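You operate a simulated robot arm through the tools that you are given. There is no shell and no other tool.

You are at the controls of a simulated two-armed robot. One attempt, no reset.

JOB
Power up machine two, open out its drum and jog the mark to the top.
Fine: air knob to mid before the chuck lever goes to grip; roller lever, speed knob, turn and seat buttons stay.

Only the result counts: the job must be done as asked and must still hold three seconds after the hand-in. Knocking over, shifting, dropping, spilling or breaking anything else fails it.

ROBOT AND FRAMES
Two 7-joint arms with fingered hands on one trunk that stands fixed in place. Base frame: the origin is at the foot of the trunk, x ahead of it, y to its left, z up. Lengths are in mm, angles in degrees, forces in N, time in s.
The left shoulder is at [70, 162, 1246], the right one opposite. With the tool pointing down near the work surface each hand reaches from about 100 to 780 mm from the base axis, measured 20 degrees to its own side. Payload 4 kg a hand.
The TCP of each hand is the grasp point between the finger pads, 26 mm short of the fingertips. In the tool frame z runs along the fingers and y along their closing line. The gripper opens to 132 mm; its body begins 73 mm behind the TCP. The gripper is a hand of 4 fingers: y runs from the thumb to the fingers, the wrist lies at [0, 0, -224] in the tool frame.
Orientation is that of the tool frame in the base frame, as [roll, pitch, yaw] about the fixed x, y, z axes, in that order (R = Rz(yaw) Ry(pitch) Rx(roll)). With the fingers straight down and closing along the base's y, the tool's x points along the base's -x, its y along +y and its z along -z.

CONTROLS
- The arms move only by the tool move_arm. It takes "left_plan", "right_plan" or both (then of equal length, played together; a hand with none holds still); each is text: rows parted by semicolons, each of 6 numbers parted by spaces: the shift along the base's x, y, z in mm, then the turn, a rotation vector about the base's x, y, z in degrees. In form: dx dy dz rx ry rz; .... A call has 1 to 20 rows; each row is the pose to reach, as a shift and turn from the pose commanded when the call began. Rows are played at 5 a second. More than 50 mm and 8.6 degrees between two rows, and nothing of the call is played. Where a pose cannot be reached the arm comes as near as it can. A force on the tool above 40 N (or 10 N above the force at the start of the call, whichever is more), or a blocked arm, ends the call early, and 0.2 s more pass. In this call time passes only in rows, and 0.2 s behind the last. It gives the time, the measured TCP pose, the force on the tool (base axes), the opening and the grip force at its end, in the units of the frame above (readings bear some noise), with the torque about the TCP (base axes, N m) and any sound that the robot's microphone picked up.
- Cameras (640 x 400 px; columns grow to the right, rows downward): "scene" is now at [126, -41.3, 1470.1]; the picture's right is [-0.47, -0.88, 0.00], its down [-0.55, 0.29, -0.79] and it looks along [0.69, -0.37, -0.62] (base axes); focal length 342 px, centre (320, 200). "left" rides on the left gripper at [-73, 6, -94] in its tool frame; the picture's right is [-0.08, -1.00, 0.00], its down [0.78, -0.06, -0.62] and it looks along [0.62, -0.05, 0.79] (tool axes); focal length 230 px, centre (320, 200). "right" rides on the right gripper at [73, 6, -94] in its tool frame; the picture's right is [-0.08, 1.00, 0.00], its down [-0.79, -0.06, -0.62] and it looks along [-0.61, -0.05, 0.79] (tool axes); focal length 230 px, centre (320, 200). There is no depth. A picture from a camera that has moved, and an enlarged one, comes with that camera's place and axes in the base frame and with its lens.
- camera(camera): a new picture of that camera. No time passes.
- lift_body(by): slides the trunk up (or, below 0, down) by that many mm; the arms and the scene camera ride with it, the base frame stays. It gives what a move gives, with no picture.
- finger_targets(finger1, finger2, finger3, thumb_bend, hand): sets how far each is bent, from 0 (flat) to 1 (curled in); at 0.3 the hand is open as for a grip, at 0.7 the pads meet at the TCP. One left out holds its place. A second passes; each finger stops where it meets its share of the squeeze, and holds until it gets a number again. It is the only way to open and close the hand. It gives what a move gives, with no picture; readings hold the bend of each and the force on the fingers (four entries, about 0 where the hand has none), thumb and palm.
- pan_tilt(pan, tilt): turns the head with the scene camera to pan (to the left, within 86 degrees either way) and tilt (down, from -29 to 69), counted from straight ahead of the robot. It gives what a move gives.
- inspect(camera, box): a new picture of the part [left, top, right, bottom] of that camera's present view, enlarged. No time passes.
- job_done(): hands the job in; it is judged then, once.

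Places have to be worked out from the pictures, the camera data and where the tool is seen. Open the grippers and draw the arms clear of the work before you hand the job in, unless the task says otherwise.

The tools are called after "Emit:" as name(argument=value, ...) on one line, values as JSON. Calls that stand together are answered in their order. move_arm: Moves the arms, as the interface text tells. Its arguments: {"type":"object","properties":{"left_plan":{"type":"string"},"right_plan":{"type":"string"}},"required":[]} The other tools are called the same way: lift_body (by) moves the trunk up or down; finger_targets (finger1, finger2, finger3, thumb_bend, hand) moves the fingers one by one; pan_tilt (pan, tilt) turns the head that bears the scene camera; camera (camera) takes a picture; inspect (camera, box) takes an enlarged picture of a part of a camera's view; job_done () hands the job in.

At the start:

```text
clock: 0.0
left_eef_pos: [481.3, -55.6, 1199.4]
left_tcp_rot: [-180.0, -0.1, -179.9]
left_wrist_force: [0.1, -0.1, -0.5]
left_wrist_torque: [0.01, -0.01, -0.03]
left_gripper_width: 131.5
left_grasp_force: 0.1
left_shape: jaw
left_bend: [0.3, 0.3, 0.3, 0.3]
left_finger forces: [0.0, 0.0, 0.0, 0.0, 0.0, 0.0]
right_eef_pos: [328.2, -452.1, 1172.2]
right_tcp_rot: [180.0, 0.0, -180.0]
right_wrist_force: [-0.1, -0.5, 0.3]
right_wrist_torque: [0.01, 0.01, -0.02]
right_gripper_width: 131.7
right_grasp_force: 0.0
right_shape: jaw
right_bend: [0.3, 0.3, 0.3, 0.3]
right_finger forces: [0.0, 0.1, 0.1, 0.0, 0.1, 0.0]
trunk travel left (down, up): [-725.0, 215.0]
head pan, tilt (commanded): [-28.1, 38.2]
```

scene: 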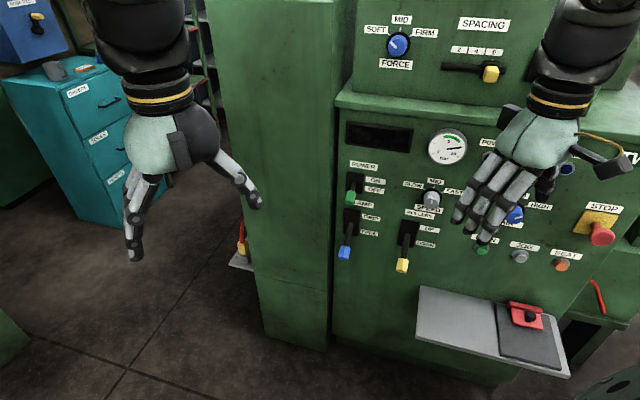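
right: 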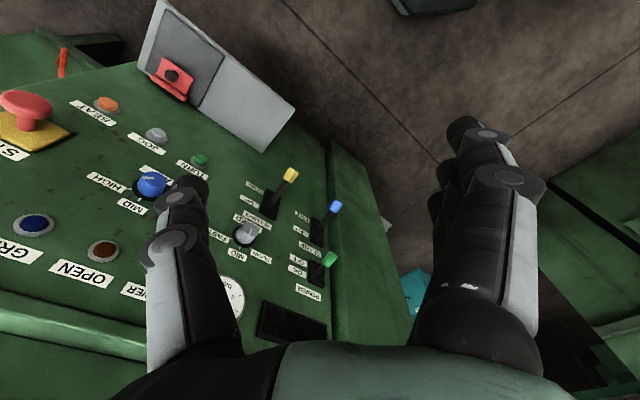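
left: 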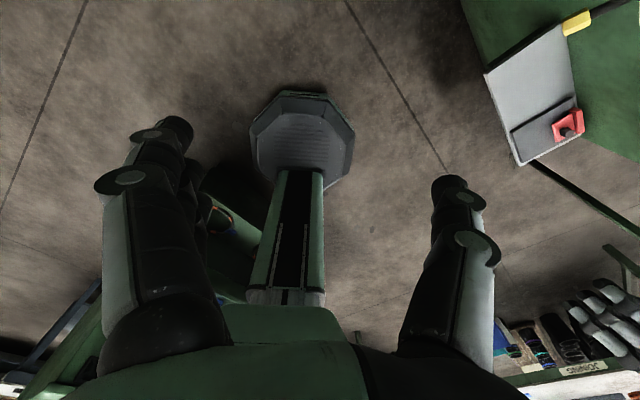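

I start by looking over the scene: the head is turned to the right toward a panel; I take closer pictures of it before any move.

Emit:
inspect(camera="scene", box=[320, 0, 640, 200])

Emit:
inspect(camera="scene", box=[320, 120, 640, 320])

Emit:
inspect(camera="right", box=[0, 80, 350, 300])

```text
2.00 times, centred on (480, 100) of scene
camera zoom: at [126.0, -41.3, 1470.1], right [-0.47, -0.88, 0.0], down [-0.55, 0.29, -0.79], along [0.69, -0.37, -0.62], focal length 683 px, centre (0, 400)
```

zoom: 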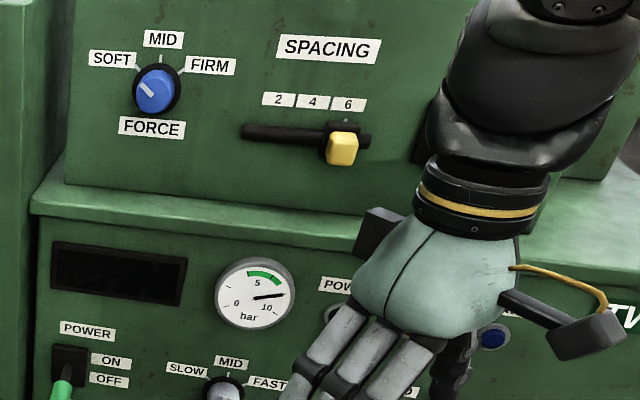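

```text
2.00 times, centred on (480, 220) of scene
camera zoom: at [126.0, -41.3, 1470.1], right [-0.47, -0.88, 0.0], down [-0.55, 0.29, -0.79], along [0.69, -0.37, -0.62], focal length 683 px, centre (0, 160)
```

zoom: 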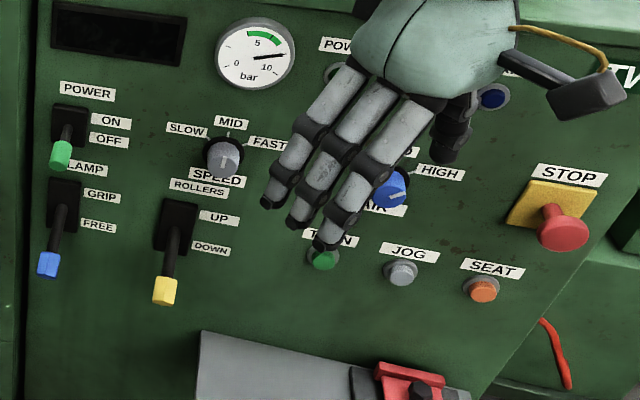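

```text
1.82 times, centred on (175, 190) of right
camera zoom: at [256.3, -445.5, 1266.2], right [0.08, 1.0, 0.0], down [0.79, -0.06, 0.62], along [0.61, -0.05, -0.79], focal length 418 px, centre (584, 218)
```

zoom: 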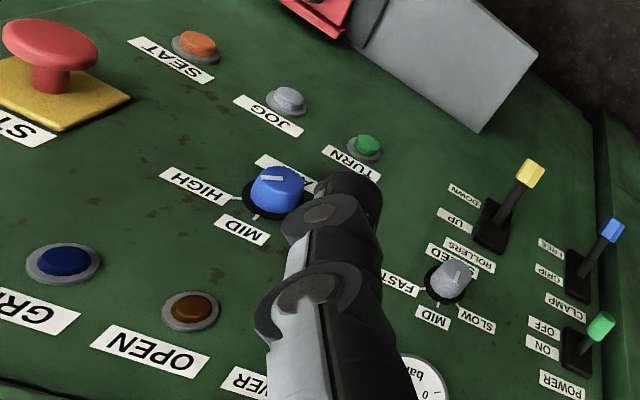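

The panel ahead-right has POWER, CLAMP, ROLLERS levers, SPEED and AIR knobs, TURN/JOG/SEAT buttons, a STOP mushroom. I pan the head to find all machines, signs and the drum.

Emit:
pan_tilt(pan=-60, tilt=25)

Emit:
camera(camera="scene")

Emit:
pan_tilt(pan=0, tilt=25)

Emit:
camera(camera="scene")

Emit:
pan_tilt(pan=50, tilt=25)

Emit:
camera(camera="scene")

Emit:
pan_tilt(pan=86, tilt=25)

Emit:
camera(camera="scene")

```text
clock: 1.0
left_eef_pos: [481.3, -56.5, 1200.0]
left_tcp_rot: [-180.0, 0.0, 180.0]
left_wrist_force: [-0.2, 0.0, -0.8]
left_wrist_torque: [0.0, 0.05, -0.01]
left_gripper_width: 131.8
left_grasp_force: 0.1
left_shape: jaw
left_bend: [0.3, 0.3, 0.3, 0.3]
left_finger forces: [0.0, 0.1, 0.0, 0.0, 0.0, 0.1]
right_eef_pos: [328.7, -452.0, 1172.6]
right_tcp_rot: [180.0, 0.0, -180.0]
right_wrist_force: [-0.2, -0.5, 0.3]
right_wrist_torque: [-0.03, -0.02, 0.02]
right_gripper_width: 131.7
right_grasp_force: 0.1
right_shape: jaw
right_bend: [0.3, 0.3, 0.3, 0.3]
right_finger forces: [0.0, 0.1, 0.1, 0.0, 0.1, 0.0]
trunk travel left (down, up): [-725.0, 215.0]
head pan, tilt (commanded): [-60.0, 25.0]
```

```text
taken
camera scene: at [96.1, -80.5, 1490.7], right [-0.87, -0.5, 0.0], down [-0.21, 0.37, -0.91], along [0.45, -0.78, -0.42], focal length 342 px, centre (320, 200)
```

scene: 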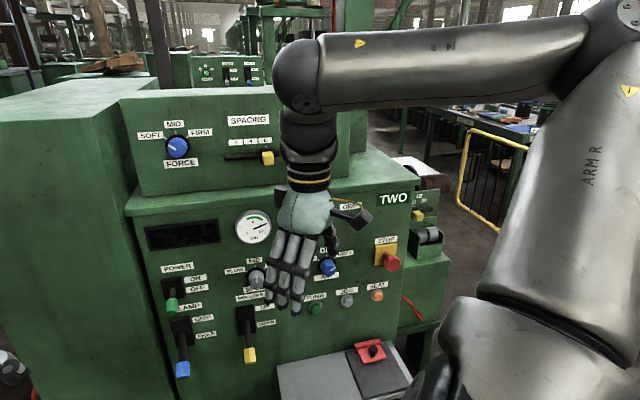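

```text
clock: 2.3
left_eef_pos: [480.7, -56.5, 1201.8]
left_tcp_rot: [-180.0, 0.0, -180.0]
left_wrist_force: [0.4, 0.5, 0.6]
left_wrist_torque: [0.01, 0.01, 0.0]
left_gripper_width: 131.9
left_grasp_force: 0.1
left_shape: jaw
left_bend: [0.3, 0.3, 0.3, 0.3]
left_finger forces: [0.0, 0.0, 0.0, 0.0, 0.1, 0.0]
right_eef_pos: [329.4, -450.6, 1172.6]
right_tcp_rot: [180.0, 0.0, -179.9]
right_wrist_force: [-0.3, -0.5, -0.4]
right_wrist_torque: [-0.02, 0.01, 0.02]
right_gripper_width: 131.8
right_grasp_force: 0.0
right_shape: jaw
right_bend: [0.3, 0.3, 0.3, 0.3]
right_finger forces: [0.1, 0.1, 0.0, 0.0, 0.1, 0.0]
trunk travel left (down, up): [-725.0, 215.0]
head pan, tilt (commanded): [0.0, 25.0]
```

```text
taken
camera scene: at [142.1, -0.8, 1490.7], right [0.0, -1.0, 0.0], down [-0.42, 0.0, -0.91], along [0.91, 0.0, -0.42], focal length 342 px, centre (320, 200)
```

scene: 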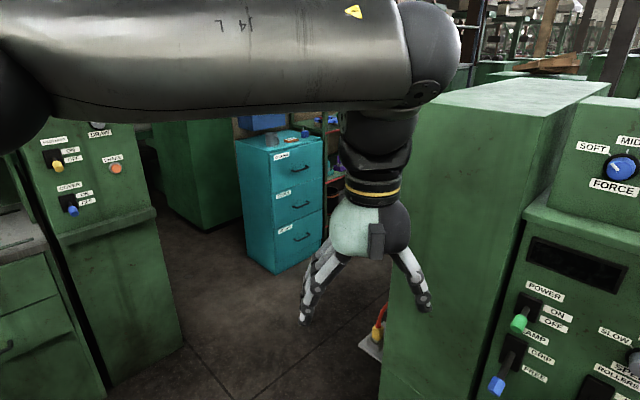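

```text
clock: 3.5
left_eef_pos: [481.2, -57.2, 1200.0]
left_tcp_rot: [-179.9, -0.1, -179.9]
left_wrist_force: [-0.2, -0.1, 0.1]
left_wrist_torque: [-0.01, 0.01, -0.01]
left_gripper_width: 131.8
left_grasp_force: 0.0
left_shape: jaw
left_bend: [0.3, 0.3, 0.3, 0.3]
left_finger forces: [0.1, 0.0, 0.0, 0.1, 0.0, 0.0]
right_eef_pos: [328.2, -451.8, 1171.6]
right_tcp_rot: [179.9, 0.0, -180.0]
right_wrist_force: [-0.5, -0.1, 0.1]
right_wrist_torque: [0.03, 0.0, -0.01]
right_gripper_width: 131.7
right_grasp_force: 0.1
right_shape: jaw
right_bend: [0.3, 0.3, 0.3, 0.3]
right_finger forces: [0.0, 0.1, 0.0, 0.0, 0.0, 0.0]
trunk travel left (down, up): [-725.0, 215.0]
head pan, tilt (commanded): [50.0, 25.0]
```

```text
taken
camera scene: at [109.2, 69.8, 1490.7], right [0.77, -0.64, 0.0], down [-0.27, -0.32, -0.91], along [0.58, 0.69, -0.42], focal length 342 px, centre (320, 200)
```

scene: 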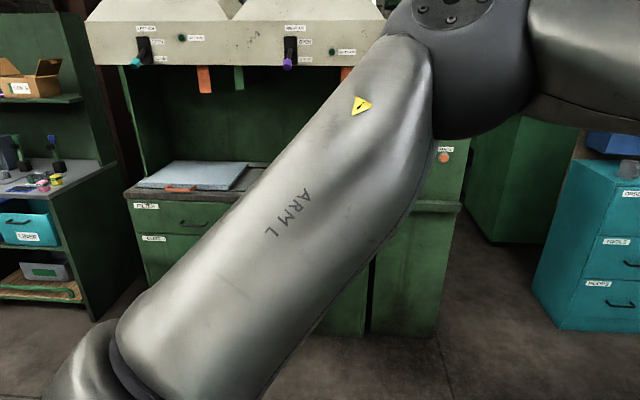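

```text
clock: 4.5
left_eef_pos: [481.2, -56.6, 1198.8]
left_tcp_rot: [180.0, 0.0, 180.0]
left_wrist_force: [0.3, 0.5, -0.4]
left_wrist_torque: [0.01, -0.01, -0.04]
left_gripper_width: 131.9
left_grasp_force: 0.1
left_shape: jaw
left_bend: [0.3, 0.3, 0.3, 0.3]
left_finger forces: [0.0, 0.0, 0.0, 0.0, 0.0, 0.0]
right_eef_pos: [328.9, -451.7, 1173.3]
right_tcp_rot: [180.0, 0.0, -180.0]
right_wrist_force: [-0.6, -0.2, 0.3]
right_wrist_torque: [0.02, -0.01, 0.0]
right_gripper_width: 131.9
right_grasp_force: 0.1
right_shape: jaw
right_bend: [0.3, 0.3, 0.3, 0.3]
right_finger forces: [0.1, 0.0, 0.0, 0.0, 0.0, 0.0]
trunk travel left (down, up): [-725.0, 215.0]
head pan, tilt (commanded): [85.9, 25.0]
```

```text
taken
camera scene: at [56.5, 91.1, 1490.7], right [1.0, -0.07, 0.0], down [-0.03, -0.42, -0.91], along [0.06, 0.9, -0.42], focal length 342 px, centre (320, 200)
```

scene: 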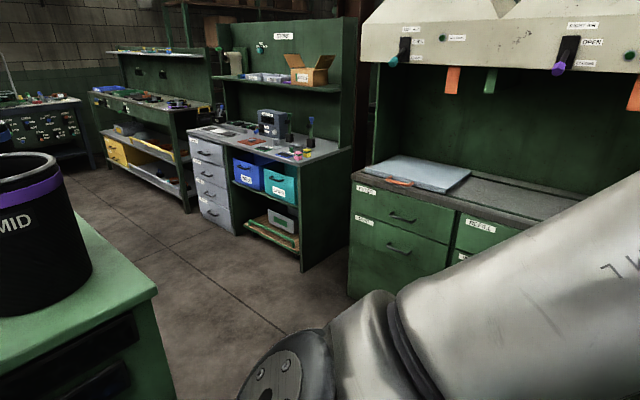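

The panel at right carries the sign TWO. I pan fully right and look for the drum and the other machines.

Emit:
pan_tilt(pan=-86, tilt=20)

Emit:
camera(camera="scene")

Emit:
pan_tilt(pan=-45, tilt=0)

Emit:
camera(camera="scene")

Emit:
pan_tilt(pan=-40, tilt=30)

Emit:
camera(camera="scene")

```text
clock: 7.1
left_eef_pos: [481.2, -57.0, 1198.9]
left_tcp_rot: [180.0, 0.1, -180.0]
left_wrist_force: [-0.3, 0.6, 0.0]
left_wrist_torque: [-0.03, 0.02, 0.02]
left_gripper_width: 131.7
left_grasp_force: 0.2
left_shape: jaw
left_bend: [0.3, 0.3, 0.3, 0.3]
left_finger forces: [0.0, 0.0, 0.0, 0.0, 0.0, 0.0]
right_eef_pos: [328.4, -452.0, 1171.9]
right_tcp_rot: [180.0, 0.1, -179.9]
right_wrist_force: [1.0, 0.3, 0.8]
right_wrist_torque: [-0.01, -0.04, -0.04]
right_gripper_width: 131.6
right_grasp_force: 0.0
right_shape: jaw
right_bend: [0.3, 0.3, 0.3, 0.3]
right_finger forces: [0.0, 0.1, 0.0, 0.1, 0.0, 0.0]
trunk travel left (down, up): [-725.0, 215.0]
head pan, tilt (commanded): [-85.9, 20.0]
```

```text
taken
camera scene: at [56.6, -93.7, 1498.8], right [-1.0, -0.07, 0.0], down [-0.02, 0.34, -0.94], along [0.07, -0.94, -0.34], focal length 342 px, centre (320, 200)
```

scene: 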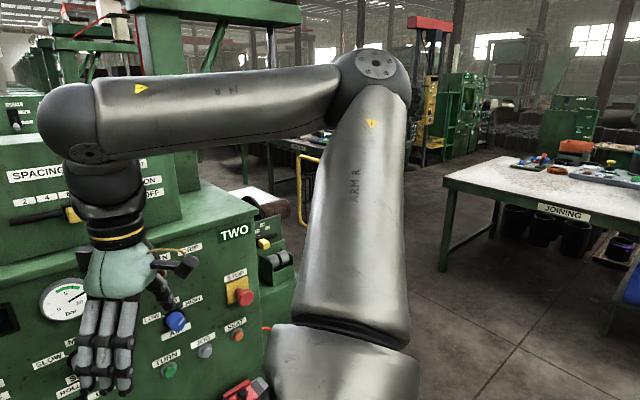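

```text
clock: 8.2
left_eef_pos: [480.7, -57.4, 1199.6]
left_tcp_rot: [180.0, 0.0, 180.0]
left_wrist_force: [-0.6, -0.4, 0.1]
left_wrist_torque: [0.0, -0.03, 0.02]
left_gripper_width: 131.9
left_grasp_force: 0.1
left_shape: jaw
left_bend: [0.3, 0.3, 0.3, 0.3]
left_finger forces: [0.0, 0.0, 0.0, 0.1, 0.1, 0.1]
right_eef_pos: [329.4, -450.7, 1173.2]
right_tcp_rot: [-180.0, 0.0, 180.0]
right_wrist_force: [-0.9, -0.1, -0.4]
right_wrist_torque: [0.01, -0.01, -0.01]
right_gripper_width: 132.0
right_grasp_force: 0.0
right_shape: jaw
right_bend: [0.3, 0.3, 0.3, 0.3]
right_finger forces: [0.1, 0.0, 0.1, 0.0, 0.0, 0.0]
trunk travel left (down, up): [-725.0, 215.0]
head pan, tilt (commanded): [-45.0, 0.0]
```

```text
taken
camera scene: at [113.5, -64.5, 1531.0], right [-0.71, -0.71, 0.0], down [0.0, 0.0, -1.0], along [0.71, -0.71, 0.0], focal length 342 px, centre (320, 200)
```

scene: 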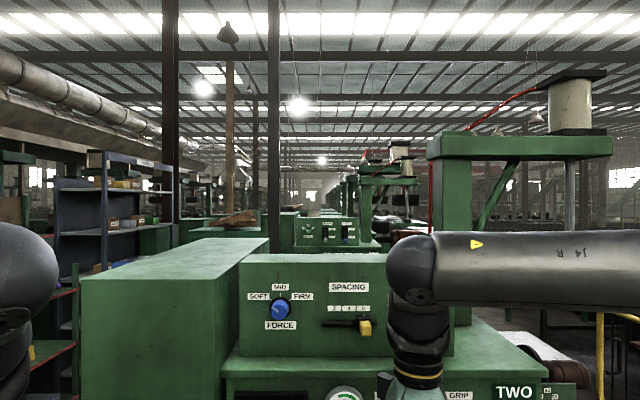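

```text
clock: 9.1
left_eef_pos: [480.5, -56.6, 1198.9]
left_tcp_rot: [-179.9, 0.0, -180.0]
left_wrist_force: [0.2, -0.1, 0.2]
left_wrist_torque: [0.0, 0.0, 0.03]
left_gripper_width: 131.8
left_grasp_force: 0.1
left_shape: jaw
left_bend: [0.3, 0.3, 0.3, 0.3]
left_finger forces: [0.0, 0.0, 0.0, 0.1, 0.0, 0.0]
right_eef_pos: [327.6, -451.3, 1171.9]
right_tcp_rot: [-180.0, 0.0, 180.0]
right_wrist_force: [-0.5, -0.4, 0.1]
right_wrist_torque: [0.03, 0.02, 0.01]
right_gripper_width: 131.7
right_grasp_force: 0.1
right_shape: jaw
right_bend: [0.3, 0.3, 0.3, 0.3]
right_finger forces: [0.0, 0.1, 0.0, 0.0, 0.1, 0.0]
trunk travel left (down, up): [-725.0, 215.0]
head pan, tilt (commanded): [-40.0, 30.0]
```

```text
taken
camera scene: at [119.2, -58.9, 1482.8], right [-0.64, -0.77, 0.0], down [-0.38, 0.32, -0.87], along [0.66, -0.56, -0.5], focal length 342 px, centre (320, 200)
```

scene: 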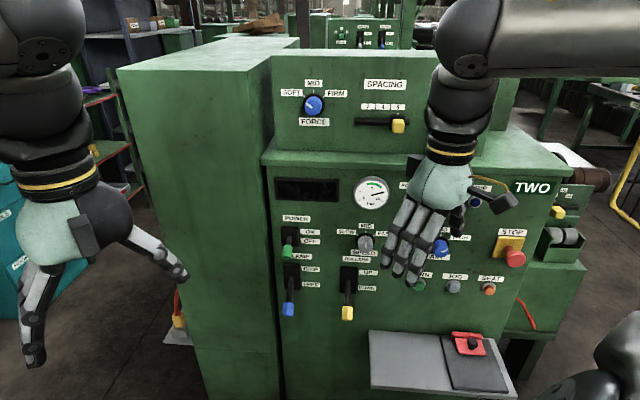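

I zoom into the panel and the area to its right to read labels and find the drum.

Emit:
inspect(camera="scene", box=[480, 120, 640, 340])

Emit:
inspect(camera="scene", box=[260, 200, 420, 330])

Emit:
inspect(camera="scene", box=[380, 160, 540, 300])

Emit:
inspect(camera="scene", box=[360, 300, 540, 400])

Emit:
inspect(camera="left", box=[480, 0, 640, 180])

Emit:
camera(camera="right")

```text
1.82 times, centred on (560, 230) of scene
camera zoom: at [119.2, -58.9, 1482.8], right [-0.64, -0.77, 0.0], down [-0.38, 0.32, -0.87], along [0.66, -0.56, -0.5], focal length 621 px, centre (-116, 146)
```

zoom: 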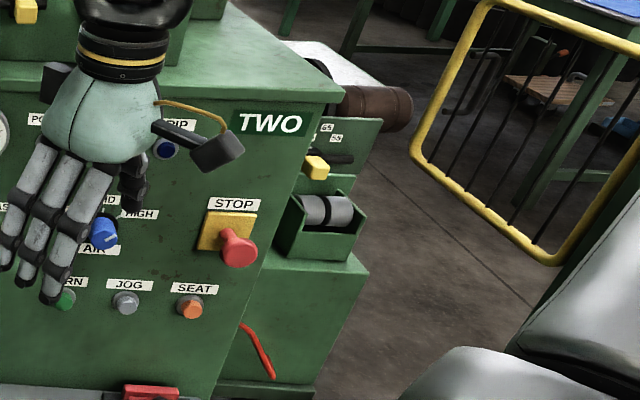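

```text
3.08 times, centred on (340, 265) of scene
camera zoom: at [119.2, -58.9, 1482.8], right [-0.64, -0.77, 0.0], down [-0.38, 0.32, -0.87], along [0.66, -0.56, -0.5], focal length 1051 px, centre (258, 0)
```

zoom: 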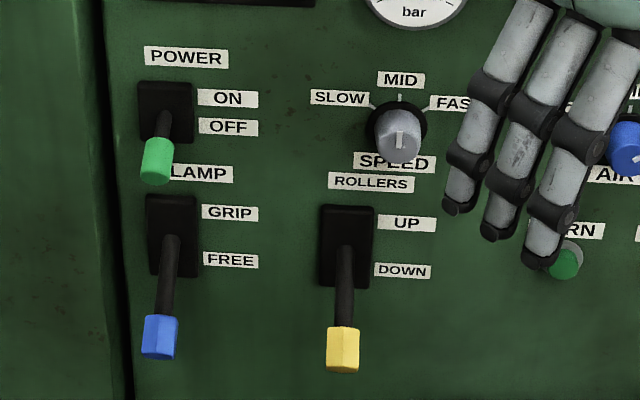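

```text
2.86 times, centred on (460, 230) of scene
camera zoom: at [119.2, -58.9, 1482.8], right [-0.64, -0.77, 0.0], down [-0.38, 0.32, -0.87], along [0.66, -0.56, -0.5], focal length 976 px, centre (-80, 114)
```

zoom: 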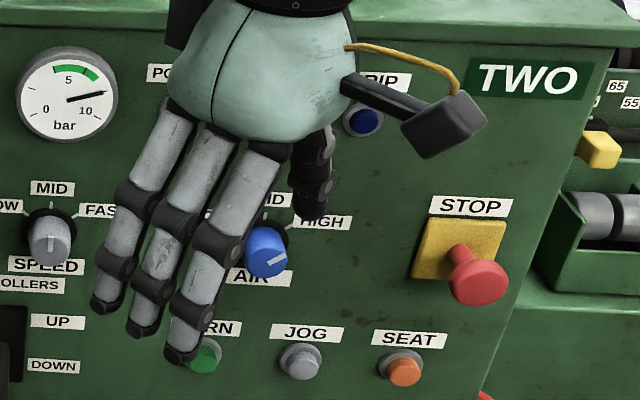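

```text
3.56 times, centred on (450, 350) of scene
camera zoom: at [119.2, -58.9, 1482.8], right [-0.64, -0.77, 0.0], down [-0.38, 0.32, -0.87], along [0.66, -0.56, -0.5], focal length 1215 px, centre (-142, -333)
```

zoom: 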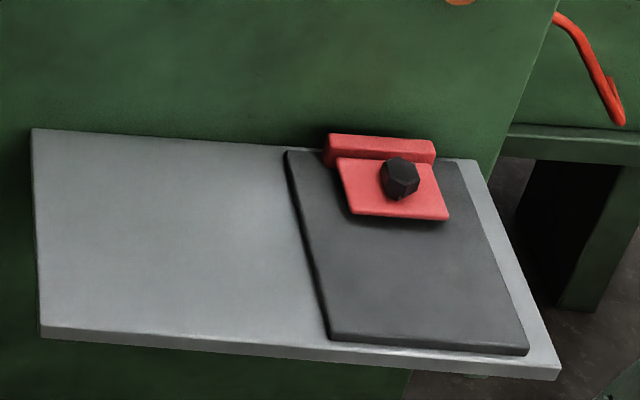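

```text
2.22 times, centred on (560, 90) of left
camera zoom: at [555.5, -50.1, 1292.3], right [0.08, -1.0, 0.0], down [-0.78, -0.06, 0.62], along [-0.62, -0.05, -0.79], focal length 511 px, centre (-213, 444)
```

zoom: 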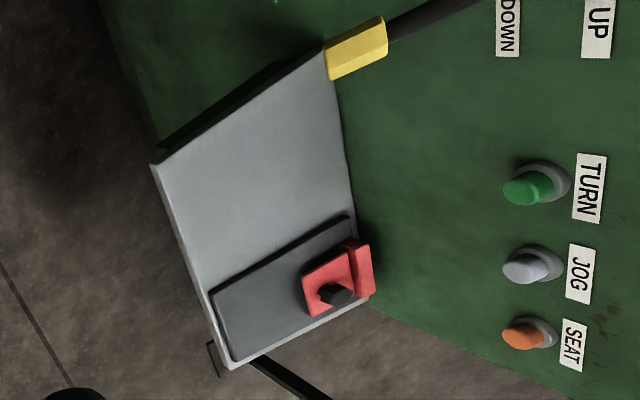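

```text
taken
camera right: at [256.3, -445.5, 1266.3], right [0.08, 1.0, 0.0], down [0.78, -0.06, 0.62], along [0.61, -0.05, -0.79], focal length 230 px, centre (320, 200)
```

right: 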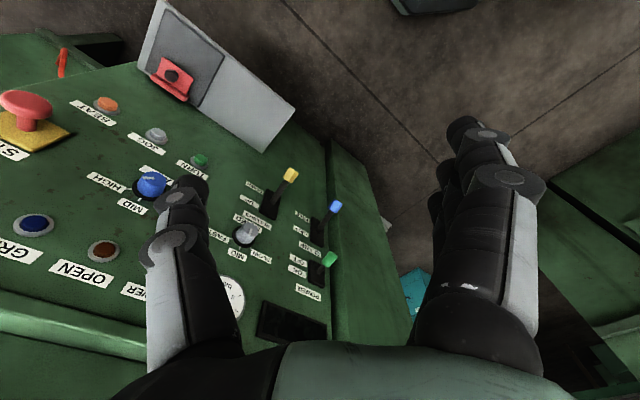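

The panel faces roughly back at the robot (heading about −42°), with the lamps POWER/OPEN/GRIP beside the gauge hidden by the right hand. I raise the trunk to look over the cabinet for the drum and its mark.

Emit:
lift_body(by=210)

Emit:
pan_tilt(pan=-50, tilt=30)

Emit:
camera(camera="scene")

Emit:
camera(camera="right")

Emit:
camera(camera="left")

```text
clock: 11.3
left_eef_pos: [481.6, -58.2, 1409.9]
left_tcp_rot: [180.0, 0.0, -180.0]
left_wrist_force: [-0.1, 0.3, 0.0]
left_wrist_torque: [-0.02, 0.02, -0.05]
left_gripper_width: 131.7
left_grasp_force: 0.0
left_shape: jaw
left_bend: [0.3, 0.3, 0.3, 0.3]
left_finger forces: [0.0, 0.0, 0.0, 0.1, 0.1, 0.0]
right_eef_pos: [327.8, -451.6, 1381.6]
right_tcp_rot: [-180.0, 0.0, 179.9]
right_wrist_force: [-0.3, -0.4, -0.1]
right_wrist_torque: [-0.01, 0.0, 0.01]
right_gripper_width: 132.1
right_grasp_force: 0.1
right_shape: jaw
right_bend: [0.3, 0.3, 0.3, 0.3]
right_finger forces: [0.0, 0.0, 0.0, 0.1, 0.0, 0.0]
trunk travel left (down, up): [-935.0, 5.0]
head pan, tilt (commanded): [-40.0, 30.0]
```

```text
clock: 12.1
left_eef_pos: [481.1, -57.1, 1409.4]
left_tcp_rot: [-180.0, 0.0, 179.9]
left_wrist_force: [1.1, 0.0, -0.6]
left_wrist_torque: [-0.02, -0.01, 0.01]
left_gripper_width: 131.8
left_grasp_force: 0.1
left_shape: jaw
left_bend: [0.3, 0.3, 0.3, 0.3]
left_finger forces: [0.0, 0.1, 0.1, 0.1, 0.0, 0.1]
right_eef_pos: [327.3, -451.9, 1381.7]
right_tcp_rot: [179.9, -0.1, 179.9]
right_wrist_force: [0.3, -0.4, 0.9]
right_wrist_torque: [0.02, -0.02, 0.04]
right_gripper_width: 131.8
right_grasp_force: 0.1
right_shape: jaw
right_bend: [0.3, 0.3, 0.3, 0.3]
right_finger forces: [0.1, 0.1, 0.0, 0.0, 0.0, 0.1]
trunk travel left (down, up): [-935.0, 5.0]
head pan, tilt (commanded): [-50.0, 30.0]
```

```text
taken
camera scene: at [108.2, -70.1, 1692.7], right [-0.77, -0.64, 0.0], down [-0.32, 0.38, -0.87], along [0.56, -0.66, -0.5], focal length 342 px, centre (320, 200)
```

scene: 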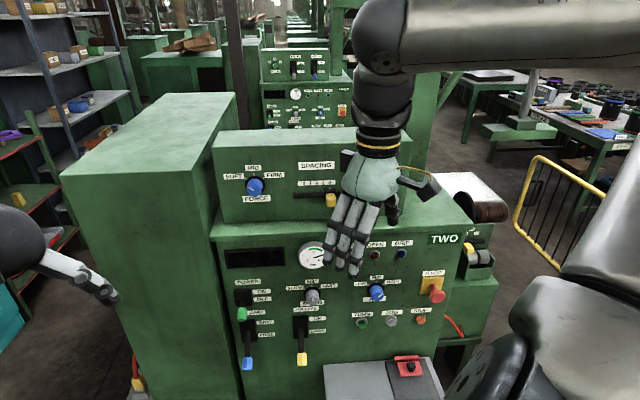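

```text
taken
camera right: at [256.4, -445.6, 1476.2], right [0.08, 1.0, 0.0], down [0.79, -0.06, 0.62], along [0.61, -0.05, -0.79], focal length 230 px, centre (320, 200)
```

right: 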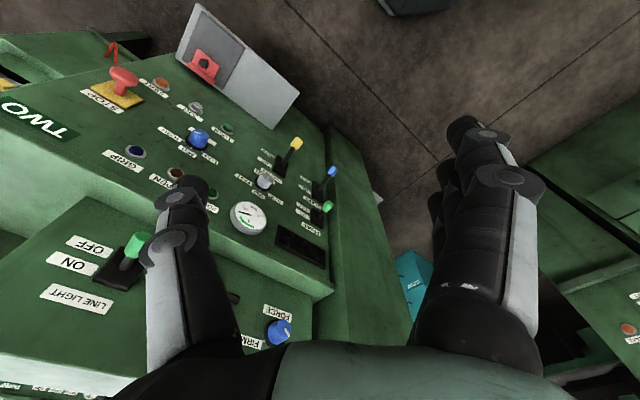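

```text
taken
camera left: at [555.6, -50.3, 1502.3], right [0.08, -1.0, 0.0], down [-0.78, -0.06, 0.62], along [-0.62, -0.05, -0.79], focal length 230 px, centre (320, 200)
```

left: 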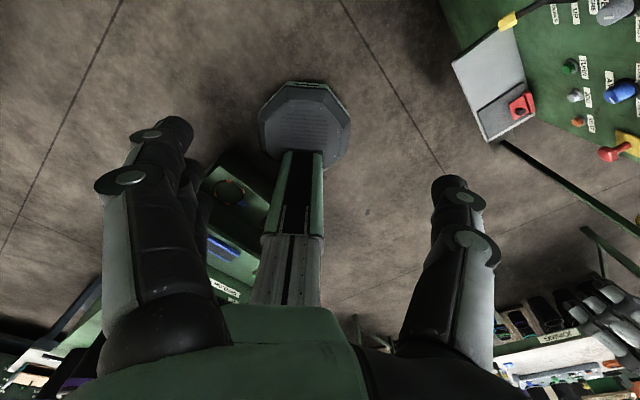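

The trunk is up; I see a brown roll-like part and a white plate right of the cabinet. I zoom there and over the cabinet top.

Emit:
inspect(camera="scene", box=[400, 130, 560, 340])

Emit:
inspect(camera="scene", box=[200, 220, 460, 390])

Emit:
pan_tilt(pan=-70, tilt=25)

Emit:
camera(camera="scene")

```text
1.90 times, centred on (480, 235) of scene
camera zoom: at [108.2, -70.1, 1692.7], right [-0.77, -0.64, 0.0], down [-0.32, 0.38, -0.87], along [0.56, -0.66, -0.5], focal length 651 px, centre (15, 133)
```

zoom: 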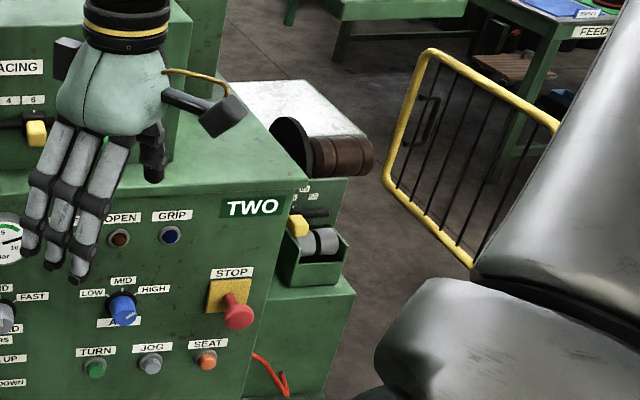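

```text
2.35 times, centred on (330, 305) of scene
camera zoom: at [108.2, -70.1, 1692.7], right [-0.77, -0.64, 0.0], down [-0.32, 0.38, -0.87], along [0.56, -0.66, -0.5], focal length 804 px, centre (296, -47)
```

zoom: 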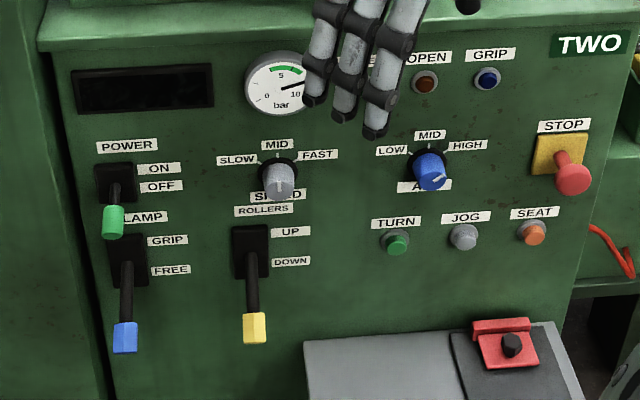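

```text
clock: 12.9
left_eef_pos: [481.1, -56.0, 1410.2]
left_tcp_rot: [180.0, 0.1, -179.9]
left_wrist_force: [-0.3, -0.5, -1.2]
left_wrist_torque: [-0.01, -0.04, -0.02]
left_gripper_width: 132.0
left_grasp_force: 0.0
left_shape: jaw
left_bend: [0.3, 0.3, 0.3, 0.3]
left_finger forces: [0.0, 0.1, 0.0, 0.0, 0.1, 0.1]
right_eef_pos: [328.1, -452.0, 1382.8]
right_tcp_rot: [179.9, 0.1, 179.9]
right_wrist_force: [-0.6, -0.4, 0.3]
right_wrist_torque: [-0.03, 0.01, -0.01]
right_gripper_width: 131.6
right_grasp_force: 0.0
right_shape: jaw
right_bend: [0.3, 0.3, 0.3, 0.3]
right_finger forces: [0.0, 0.0, 0.1, 0.1, 0.0, 0.0]
trunk travel left (down, up): [-935.0, 5.0]
head pan, tilt (commanded): [-70.0, 25.0]
```

```text
taken
camera scene: at [81.6, -87.3, 1700.7], right [-0.94, -0.34, 0.0], down [-0.15, 0.4, -0.91], along [0.31, -0.85, -0.42], focal length 342 px, centre (320, 200)
```

scene: 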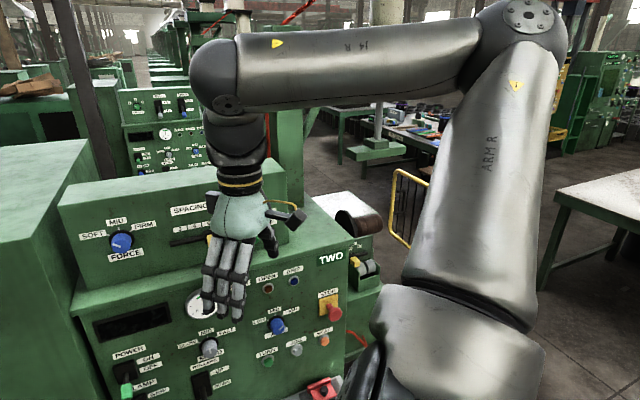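

The brown segmented cylinder with a black disc right-behind the cabinet is probably the drum. I zoom in on it to look for a mark.

Emit:
inspect(camera="scene", box=[300, 180, 400, 243])

Emit:
inspect(camera="scene", box=[230, 240, 390, 340])

```text
6.35 times, centred on (350, 212) of scene
camera zoom: at [81.6, -87.3, 1700.7], right [-0.94, -0.34, 0.0], down [-0.15, 0.4, -0.91], along [0.31, -0.85, -0.42], focal length 2169 px, centre (130, 127)
```

zoom: 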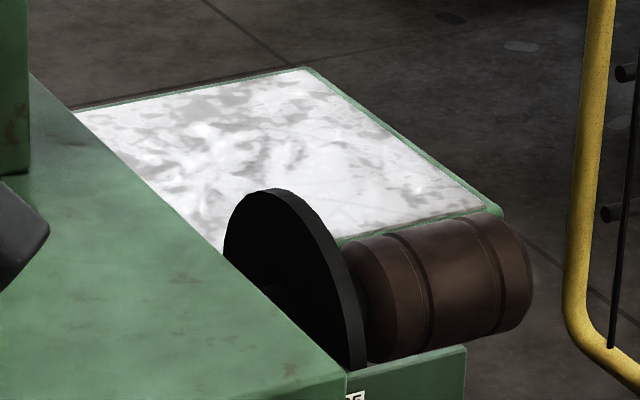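

```text
4.00 times, centred on (310, 290) of scene
camera zoom: at [81.6, -87.3, 1700.7], right [-0.94, -0.34, 0.0], down [-0.15, 0.4, -0.91], along [0.31, -0.85, -0.42], focal length 1367 px, centre (360, -160)
```

zoom: 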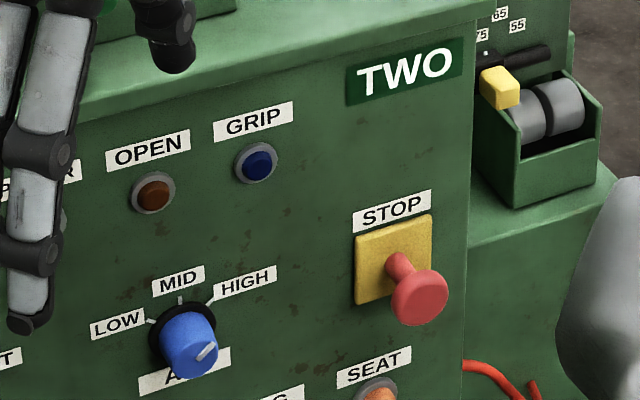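

The AIR knob points to HIGH and the gauge reads above its green band; POWER, CLAMP and ROLLERS levers are all down. I triangulate the panel as vertical, its inward normal about heading −45°, and look closer at the tall cabinet on its left to check clearances.

Emit:
pan_tilt(pan=-35, tilt=40)

Emit:
camera(camera="scene")

Emit:
inspect(camera="scene", box=[180, 150, 420, 350])

```text
clock: 13.9
left_eef_pos: [480.3, -56.9, 1410.8]
left_tcp_rot: [180.0, -0.1, -179.9]
left_wrist_force: [0.3, -0.6, 0.3]
left_wrist_torque: [0.0, 0.02, 0.0]
left_gripper_width: 131.9
left_grasp_force: 0.2
left_shape: jaw
left_bend: [0.3, 0.3, 0.3, 0.3]
left_finger forces: [0.0, 0.1, 0.1, 0.0, 0.1, 0.0]
right_eef_pos: [329.1, -451.3, 1381.8]
right_tcp_rot: [-180.0, 0.1, -180.0]
right_wrist_force: [-0.3, -0.2, -0.6]
right_wrist_torque: [-0.04, -0.01, 0.0]
right_gripper_width: 131.3
right_grasp_force: 0.2
right_shape: jaw
right_bend: [0.3, 0.3, 0.3, 0.3]
right_finger forces: [0.0, 0.1, 0.0, 0.1, 0.0, 0.0]
trunk travel left (down, up): [-935.0, 5.0]
head pan, tilt (commanded): [-35.0, 40.0]
```

```text
taken
camera scene: at [119.5, -49.6, 1677.4], right [-0.57, -0.82, 0.0], down [-0.53, 0.37, -0.77], along [0.63, -0.44, -0.64], focal length 342 px, centre (320, 200)
```

scene: 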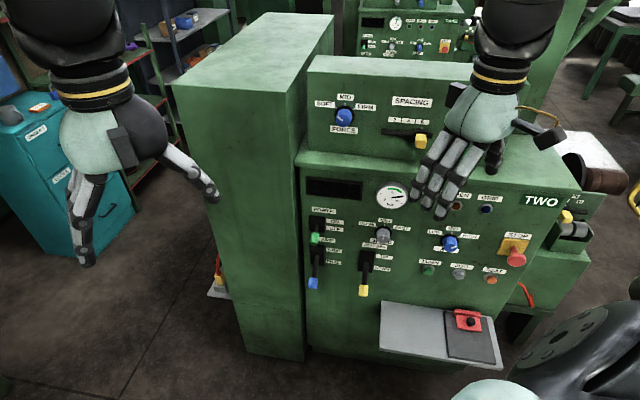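

```text
2.00 times, centred on (300, 250) of scene
camera zoom: at [119.5, -49.6, 1677.4], right [-0.57, -0.82, 0.0], down [-0.53, 0.37, -0.77], along [0.63, -0.44, -0.64], focal length 683 px, centre (360, 100)
```

zoom: 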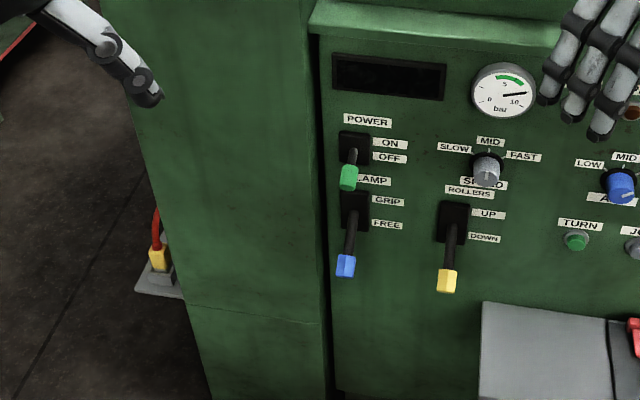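

The tall cabinet is nearly flush with the panel, so levers at its side are accessible; only the right arm can reach this panel. I lower the trunk so the right shoulder is nearer the work height.

Emit:
lift_body(by=-430)

Emit:
finger_targets(hand="right", finger1=1.0, finger2=0.7, finger3=1.0, thumb_bend=0.7)

Emit:
pan_tilt(pan=-45, tilt=30)

Emit:
camera(camera="scene")

Emit:
camera(camera="right")

```text
refused: -430 is not a number from -400 to 400
```

```text
clock: 14.9
left_eef_pos: [481.1, -57.5, 1409.6]
left_tcp_rot: [180.0, 0.0, -180.0]
left_wrist_force: [-1.2, -0.7, -0.3]
left_wrist_torque: [-0.02, 0.02, 0.03]
left_gripper_width: 131.7
left_grasp_force: 0.1
left_shape: jaw
left_bend: [0.3, 0.3, 0.3, 0.3]
left_finger forces: [0.0, 0.0, 0.0, 0.0, 0.0, 0.0]
right_eef_pos: [328.3, -451.0, 1382.4]
right_tcp_rot: [-180.0, 0.0, 180.0]
right_wrist_force: [-0.2, -0.1, 1.5]
right_wrist_torque: [0.01, -0.02, 0.0]
right_gripper_width: 38.9
right_grasp_force: 0.1
right_shape: fingers
right_bend: [1.0, 0.7, 1.0, 0.7]
right_finger forces: [0.1, 0.0, 0.0, 0.1, 0.0, 0.0]
trunk travel left (down, up): [-935.0, 5.0]
head pan, tilt (commanded): [-35.0, 40.0]
```

```text
clock: 15.6
left_eef_pos: [481.5, -57.1, 1410.1]
left_tcp_rot: [180.0, 0.1, 179.9]
left_wrist_force: [0.2, 0.0, 0.5]
left_wrist_torque: [-0.02, 0.01, 0.01]
left_gripper_width: 131.8
left_grasp_force: 0.2
left_shape: jaw
left_bend: [0.3, 0.3, 0.3, 0.3]
left_finger forces: [0.1, 0.0, 0.0, 0.0, 0.0, 0.1]
right_eef_pos: [328.3, -452.1, 1382.6]
right_tcp_rot: [180.0, -0.1, 180.0]
right_wrist_force: [0.2, -0.3, -0.3]
right_wrist_torque: [-0.01, 0.02, 0.0]
right_gripper_width: 39.1
right_grasp_force: 0.0
right_shape: fingers
right_bend: [1.0, 0.7, 1.0, 0.7]
right_finger forces: [0.0, 0.0, 0.1, 0.0, 0.1, 0.0]
trunk travel left (down, up): [-935.0, 5.0]
head pan, tilt (commanded): [-45.0, 30.0]
```

```text
taken
camera scene: at [113.9, -64.7, 1692.7], right [-0.71, -0.71, 0.0], down [-0.35, 0.35, -0.87], along [0.61, -0.61, -0.5], focal length 342 px, centre (320, 200)
```

scene: 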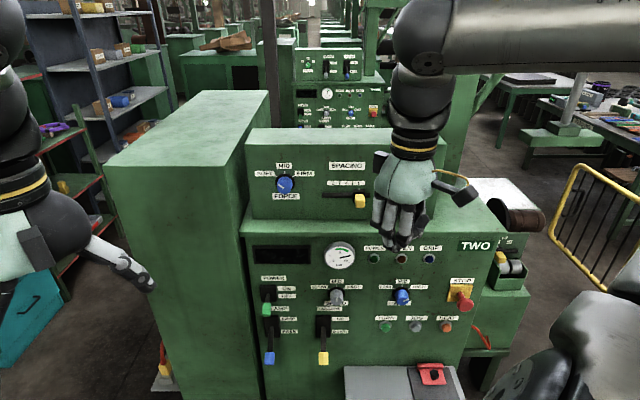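

```text
taken
camera right: at [256.3, -445.5, 1476.2], right [0.08, 1.0, 0.0], down [0.78, -0.06, 0.62], along [0.61, -0.05, -0.79], focal length 230 px, centre (320, 200)
```

right: 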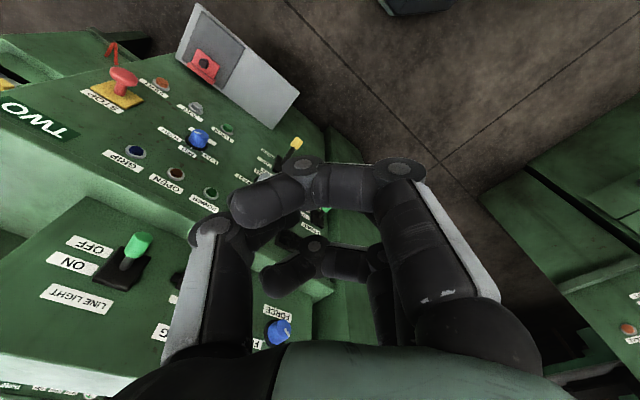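

The panel lamps POWER, OPEN, GRIP are all dark. I zoom on the right hand to see how the pinched/curled fingers look.

Emit:
inspect(camera="scene", box=[350, 130, 490, 270])

Emit:
inspect(camera="right", box=[150, 120, 530, 370])

Emit:
lift_body(by=-400)

```text
2.86 times, centred on (420, 200) of scene
camera zoom: at [113.9, -64.7, 1692.7], right [-0.71, -0.71, 0.0], down [-0.35, 0.35, -0.87], along [0.61, -0.61, -0.5], focal length 976 px, centre (34, 200)
```

zoom: 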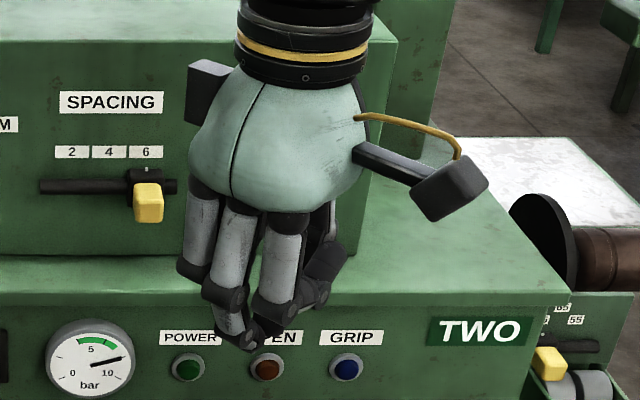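

```text
1.60 times, centred on (340, 245) of right
camera zoom: at [256.3, -445.5, 1476.2], right [0.08, 1.0, 0.0], down [0.78, -0.06, 0.62], along [0.61, -0.05, -0.79], focal length 368 px, centre (288, 128)
```

zoom: 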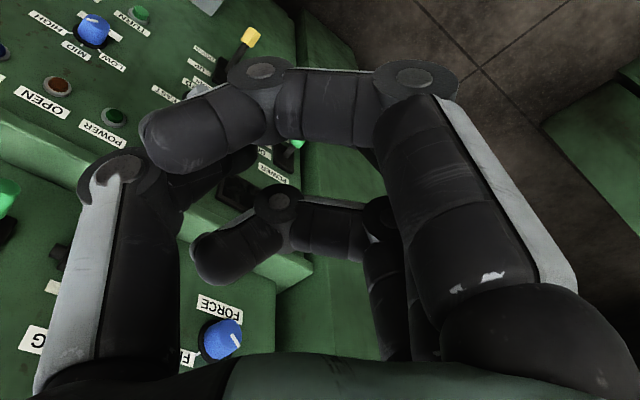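

```text
clock: 19.5
left_eef_pos: [480.7, -55.7, 1008.6]
left_tcp_rot: [180.0, 0.0, 180.0]
left_wrist_force: [-0.5, 0.1, -0.1]
left_wrist_torque: [0.0, -0.04, 0.03]
left_gripper_width: 132.0
left_grasp_force: 0.1
left_shape: jaw
left_bend: [0.3, 0.3, 0.3, 0.3]
left_finger forces: [0.0, 0.0, 0.0, 0.0, 0.0, 0.0]
right_eef_pos: [328.3, -450.9, 982.1]
right_tcp_rot: [179.9, 0.0, -180.0]
right_wrist_force: [-0.2, -0.7, -0.5]
right_wrist_torque: [0.03, 0.01, -0.02]
right_gripper_width: 39.0
right_grasp_force: 0.1
right_shape: fingers
right_bend: [1.0, 0.7, 1.0, 0.7]
right_finger forces: [0.0, 0.0, 0.0, 0.1, 0.0, 0.1]
trunk travel left (down, up): [-535.0, 405.0]
head pan, tilt (commanded): [-45.0, 30.0]
```

The trunk is down (shoulder ~1056). Now I swing the right hand from pointing down to pointing into the panel (tool z along heading −45°, thumb up), moving forward to about 180 mm from the panel.

Emit:
move_arm(right_plan="7.5 -7.5 -2 -6.066 -2.512 2.512; 15 -15 -4 -12.13 -5.024 5.024; 22.5 -22.5 -6 -18.2 -7.536 7.536; 30 -30 -8 -24.26 -10.05 10.05; 37.5 -37.5 -10 -30.33 -12.56 12.56; 45 -45 -12 -36.4 -15.07 15.07; 52.5 -52.5 -14 -42.46 -17.58 17.58; 60 -60 -16 -48.53 -20.1 20.1; 67.5 -67.5 -18 -54.6 -22.61 22.61; 75 -75 -20 -60.66 -25.12 25.12; 82.5 -82.5 -22 -66.73 -27.63 27.63; 90 -90 -24 -72.79 -30.15 30.15; 97.5 -97.5 -26 -78.86 -32.66 32.66; 105 -105 -28 -84.92 -35.17 35.17")

Emit:
camera(camera="scene")

Emit:
camera(camera="right")

```text
clock: 22.5
left_eef_pos: [477.1, -62.7, 1011.4]
left_tcp_rot: [179.7, 0.2, 179.9]
left_wrist_force: [-0.8, -0.8, 0.2]
left_wrist_torque: [0.09, -0.05, 0.0]
left_gripper_width: 132.0
left_grasp_force: 0.2
left_shape: jaw
left_bend: [0.3, 0.3, 0.3, 0.3]
left_finger forces: [0.1, 0.1, 0.0, 0.0, 0.0, 0.0]
right_eef_pos: [387.2, -617.4, 976.9]
right_tcp_rot: [-94.1, 1.9, -139.6]
right_wrist_force: [0.7, -0.3, 0.1]
right_wrist_torque: [0.02, 0.05, 0.07]
right_gripper_width: 38.9
right_grasp_force: 0.2
right_shape: fingers
right_bend: [1.0, 0.7, 1.0, 0.7]
right_finger forces: [0.0, 0.0, 0.0, 0.0, 0.0, 0.0]
right hand out of reach, approached as far as the arm can: row 7, 8, 9, 10, 11, 12, 13, 14
trunk travel left (down, up): [-535.0, 405.0]
head pan, tilt (commanded): [-45.0, 30.0]
```

```text
taken
camera scene: at [109.4, -70.5, 1292.9], right [-0.71, -0.71, -0.01], down [-0.35, 0.36, -0.87], along [0.61, -0.61, -0.5], focal length 342 px, centre (320, 200)
```

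scene: 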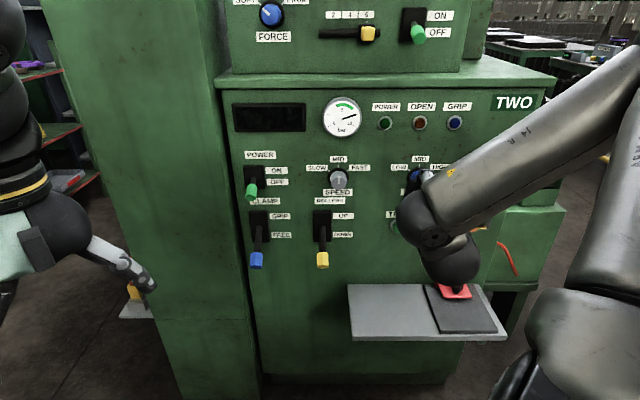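

```text
taken
camera right: at [271.8, -593.7, 975.9], right [0.04, 0.13, -0.99], down [0.2, 0.97, 0.13], along [0.98, -0.2, 0.01], focal length 230 px, centre (320, 200)
```

right: 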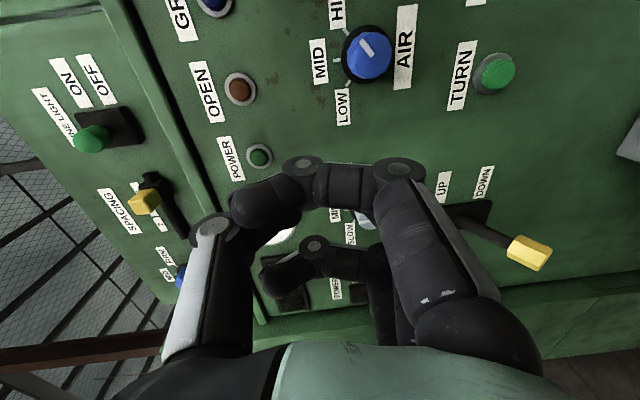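

The arm reports it fell short of the full turn/reach from row 7 on; the tool now points about heading −49.5°, 4° down, at (387,−617,977). I check what the commanded reference now is with a null row.

Emit:
move_arm(right_plan="0 0 0 0 0 0; 0 0 0 0 0 0")

```text
clock: 23.1
left_eef_pos: [480.7, -57.0, 1009.8]
left_tcp_rot: [179.9, 0.0, -180.0]
left_wrist_force: [-0.7, -0.4, 0.4]
left_wrist_torque: [0.02, 0.01, -0.01]
left_gripper_width: 132.0
left_grasp_force: 0.1
left_shape: jaw
left_bend: [0.3, 0.3, 0.3, 0.3]
left_finger forces: [0.0, 0.1, 0.1, 0.0, 0.1, 0.0]
right_eef_pos: [390.0, -615.1, 978.3]
right_tcp_rot: [-93.9, 1.8, -139.5]
right_wrist_force: [-0.1, 0.1, -0.7]
right_wrist_torque: [0.01, -0.04, 0.02]
right_gripper_width: 38.8
right_grasp_force: 0.1
right_shape: fingers
right_bend: [1.0, 0.7, 1.0, 0.7]
right_finger forces: [0.0, 0.0, 0.0, 0.1, 0.1, 0.1]
trunk travel left (down, up): [-535.0, 405.0]
head pan, tilt (commanded): [-45.0, 30.0]
```

The reference is now the reached pose. I move the hand left along the panel toward the space in front of the POWER lever, staying ~140 mm off the panel, and correct the heading as I go.

Emit:
move_arm(right_plan="22 15 -13 -0.7 -0.25 0.8; 44 30 -26 -1.4 -0.5 1.6; 66 46 -39 -2.1 -0.75 2.4; 88 61 -52 -2.8 -1 3.2; 110 77 -65 -3.5 -1.25 4; 133 92 -78 -4.1 -1.5 4.7")

Emit:
camera(camera="scene")

Emit:
camera(camera="right")

```text
clock: 24.5
left_eef_pos: [481.6, -57.5, 1009.6]
left_tcp_rot: [180.0, -0.1, 180.0]
left_wrist_force: [-0.4, 0.5, -0.4]
left_wrist_torque: [0.01, 0.04, -0.01]
left_gripper_width: 131.5
left_grasp_force: 0.1
left_shape: jaw
left_bend: [0.3, 0.3, 0.3, 0.3]
left_finger forces: [0.0, 0.1, 0.1, 0.0, 0.0, 0.0]
right_eef_pos: [566.1, -463.0, 875.3]
right_tcp_rot: [-86.2, -2.2, -130.4]
right_wrist_force: [0.9, -0.6, -0.6]
right_wrist_torque: [0.0, -0.03, -0.02]
right_gripper_width: 39.1
right_grasp_force: 0.1
right_shape: fingers
right_bend: [1.0, 0.7, 1.0, 0.7]
right_finger forces: [0.0, 0.1, 0.0, 0.0, 0.1, 0.1]
trunk travel left (down, up): [-535.0, 405.0]
head pan, tilt (commanded): [-45.0, 30.0]
```

```text
taken
camera scene: at [114.7, -64.3, 1292.7], right [-0.71, -0.71, 0.0], down [-0.35, 0.35, -0.87], along [0.61, -0.61, -0.5], focal length 342 px, centre (320, 200)
```

scene: 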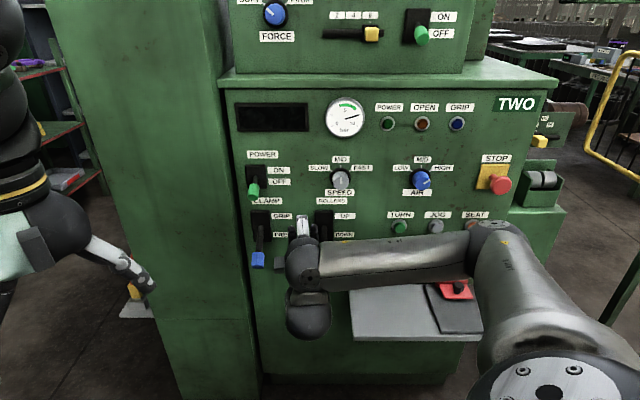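

```text
taken
camera right: at [448.3, -458.5, 867.5], right [0.08, -0.01, -1.0], down [0.04, 1.0, -0.01], along [1.0, -0.04, 0.08], focal length 230 px, centre (320, 200)
```

right: 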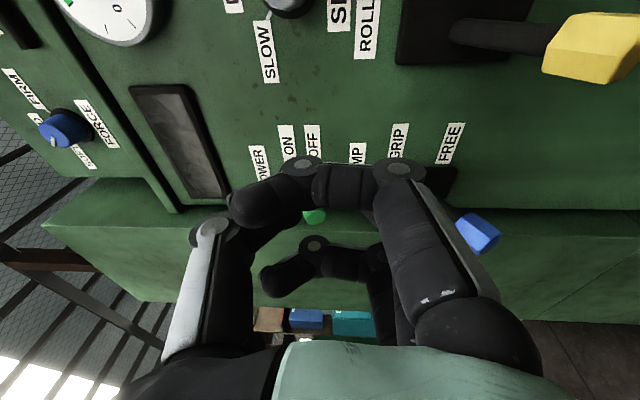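

The reference turned out to be the originally commanded pose, so I'm now at (566,−463,875), reachable. I take zoomed scene views at this lower height to triangulate the levers, knob and buttons with the 400 mm baseline against the earlier high view.

Emit:
inspect(camera="scene", box=[230, 140, 390, 280])

Emit:
inspect(camera="scene", box=[370, 90, 530, 240])

```text
2.86 times, centred on (310, 210) of scene
camera zoom: at [114.7, -64.3, 1292.7], right [-0.71, -0.71, 0.0], down [-0.35, 0.35, -0.87], along [0.61, -0.61, -0.5], focal length 976 px, centre (349, 171)
```

zoom: 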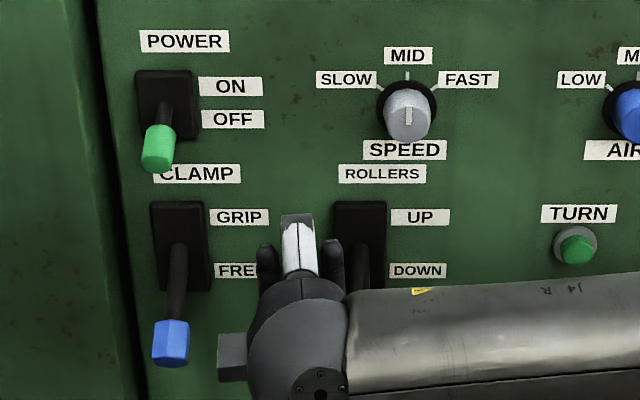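

```text
2.67 times, centred on (450, 165) of scene
camera zoom: at [114.7, -64.3, 1292.7], right [-0.71, -0.71, 0.0], down [-0.35, 0.35, -0.87], along [0.61, -0.61, -0.5], focal length 911 px, centre (-27, 293)
```

zoom: 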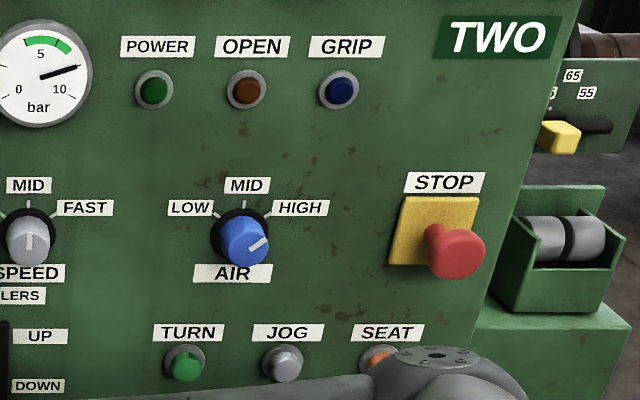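

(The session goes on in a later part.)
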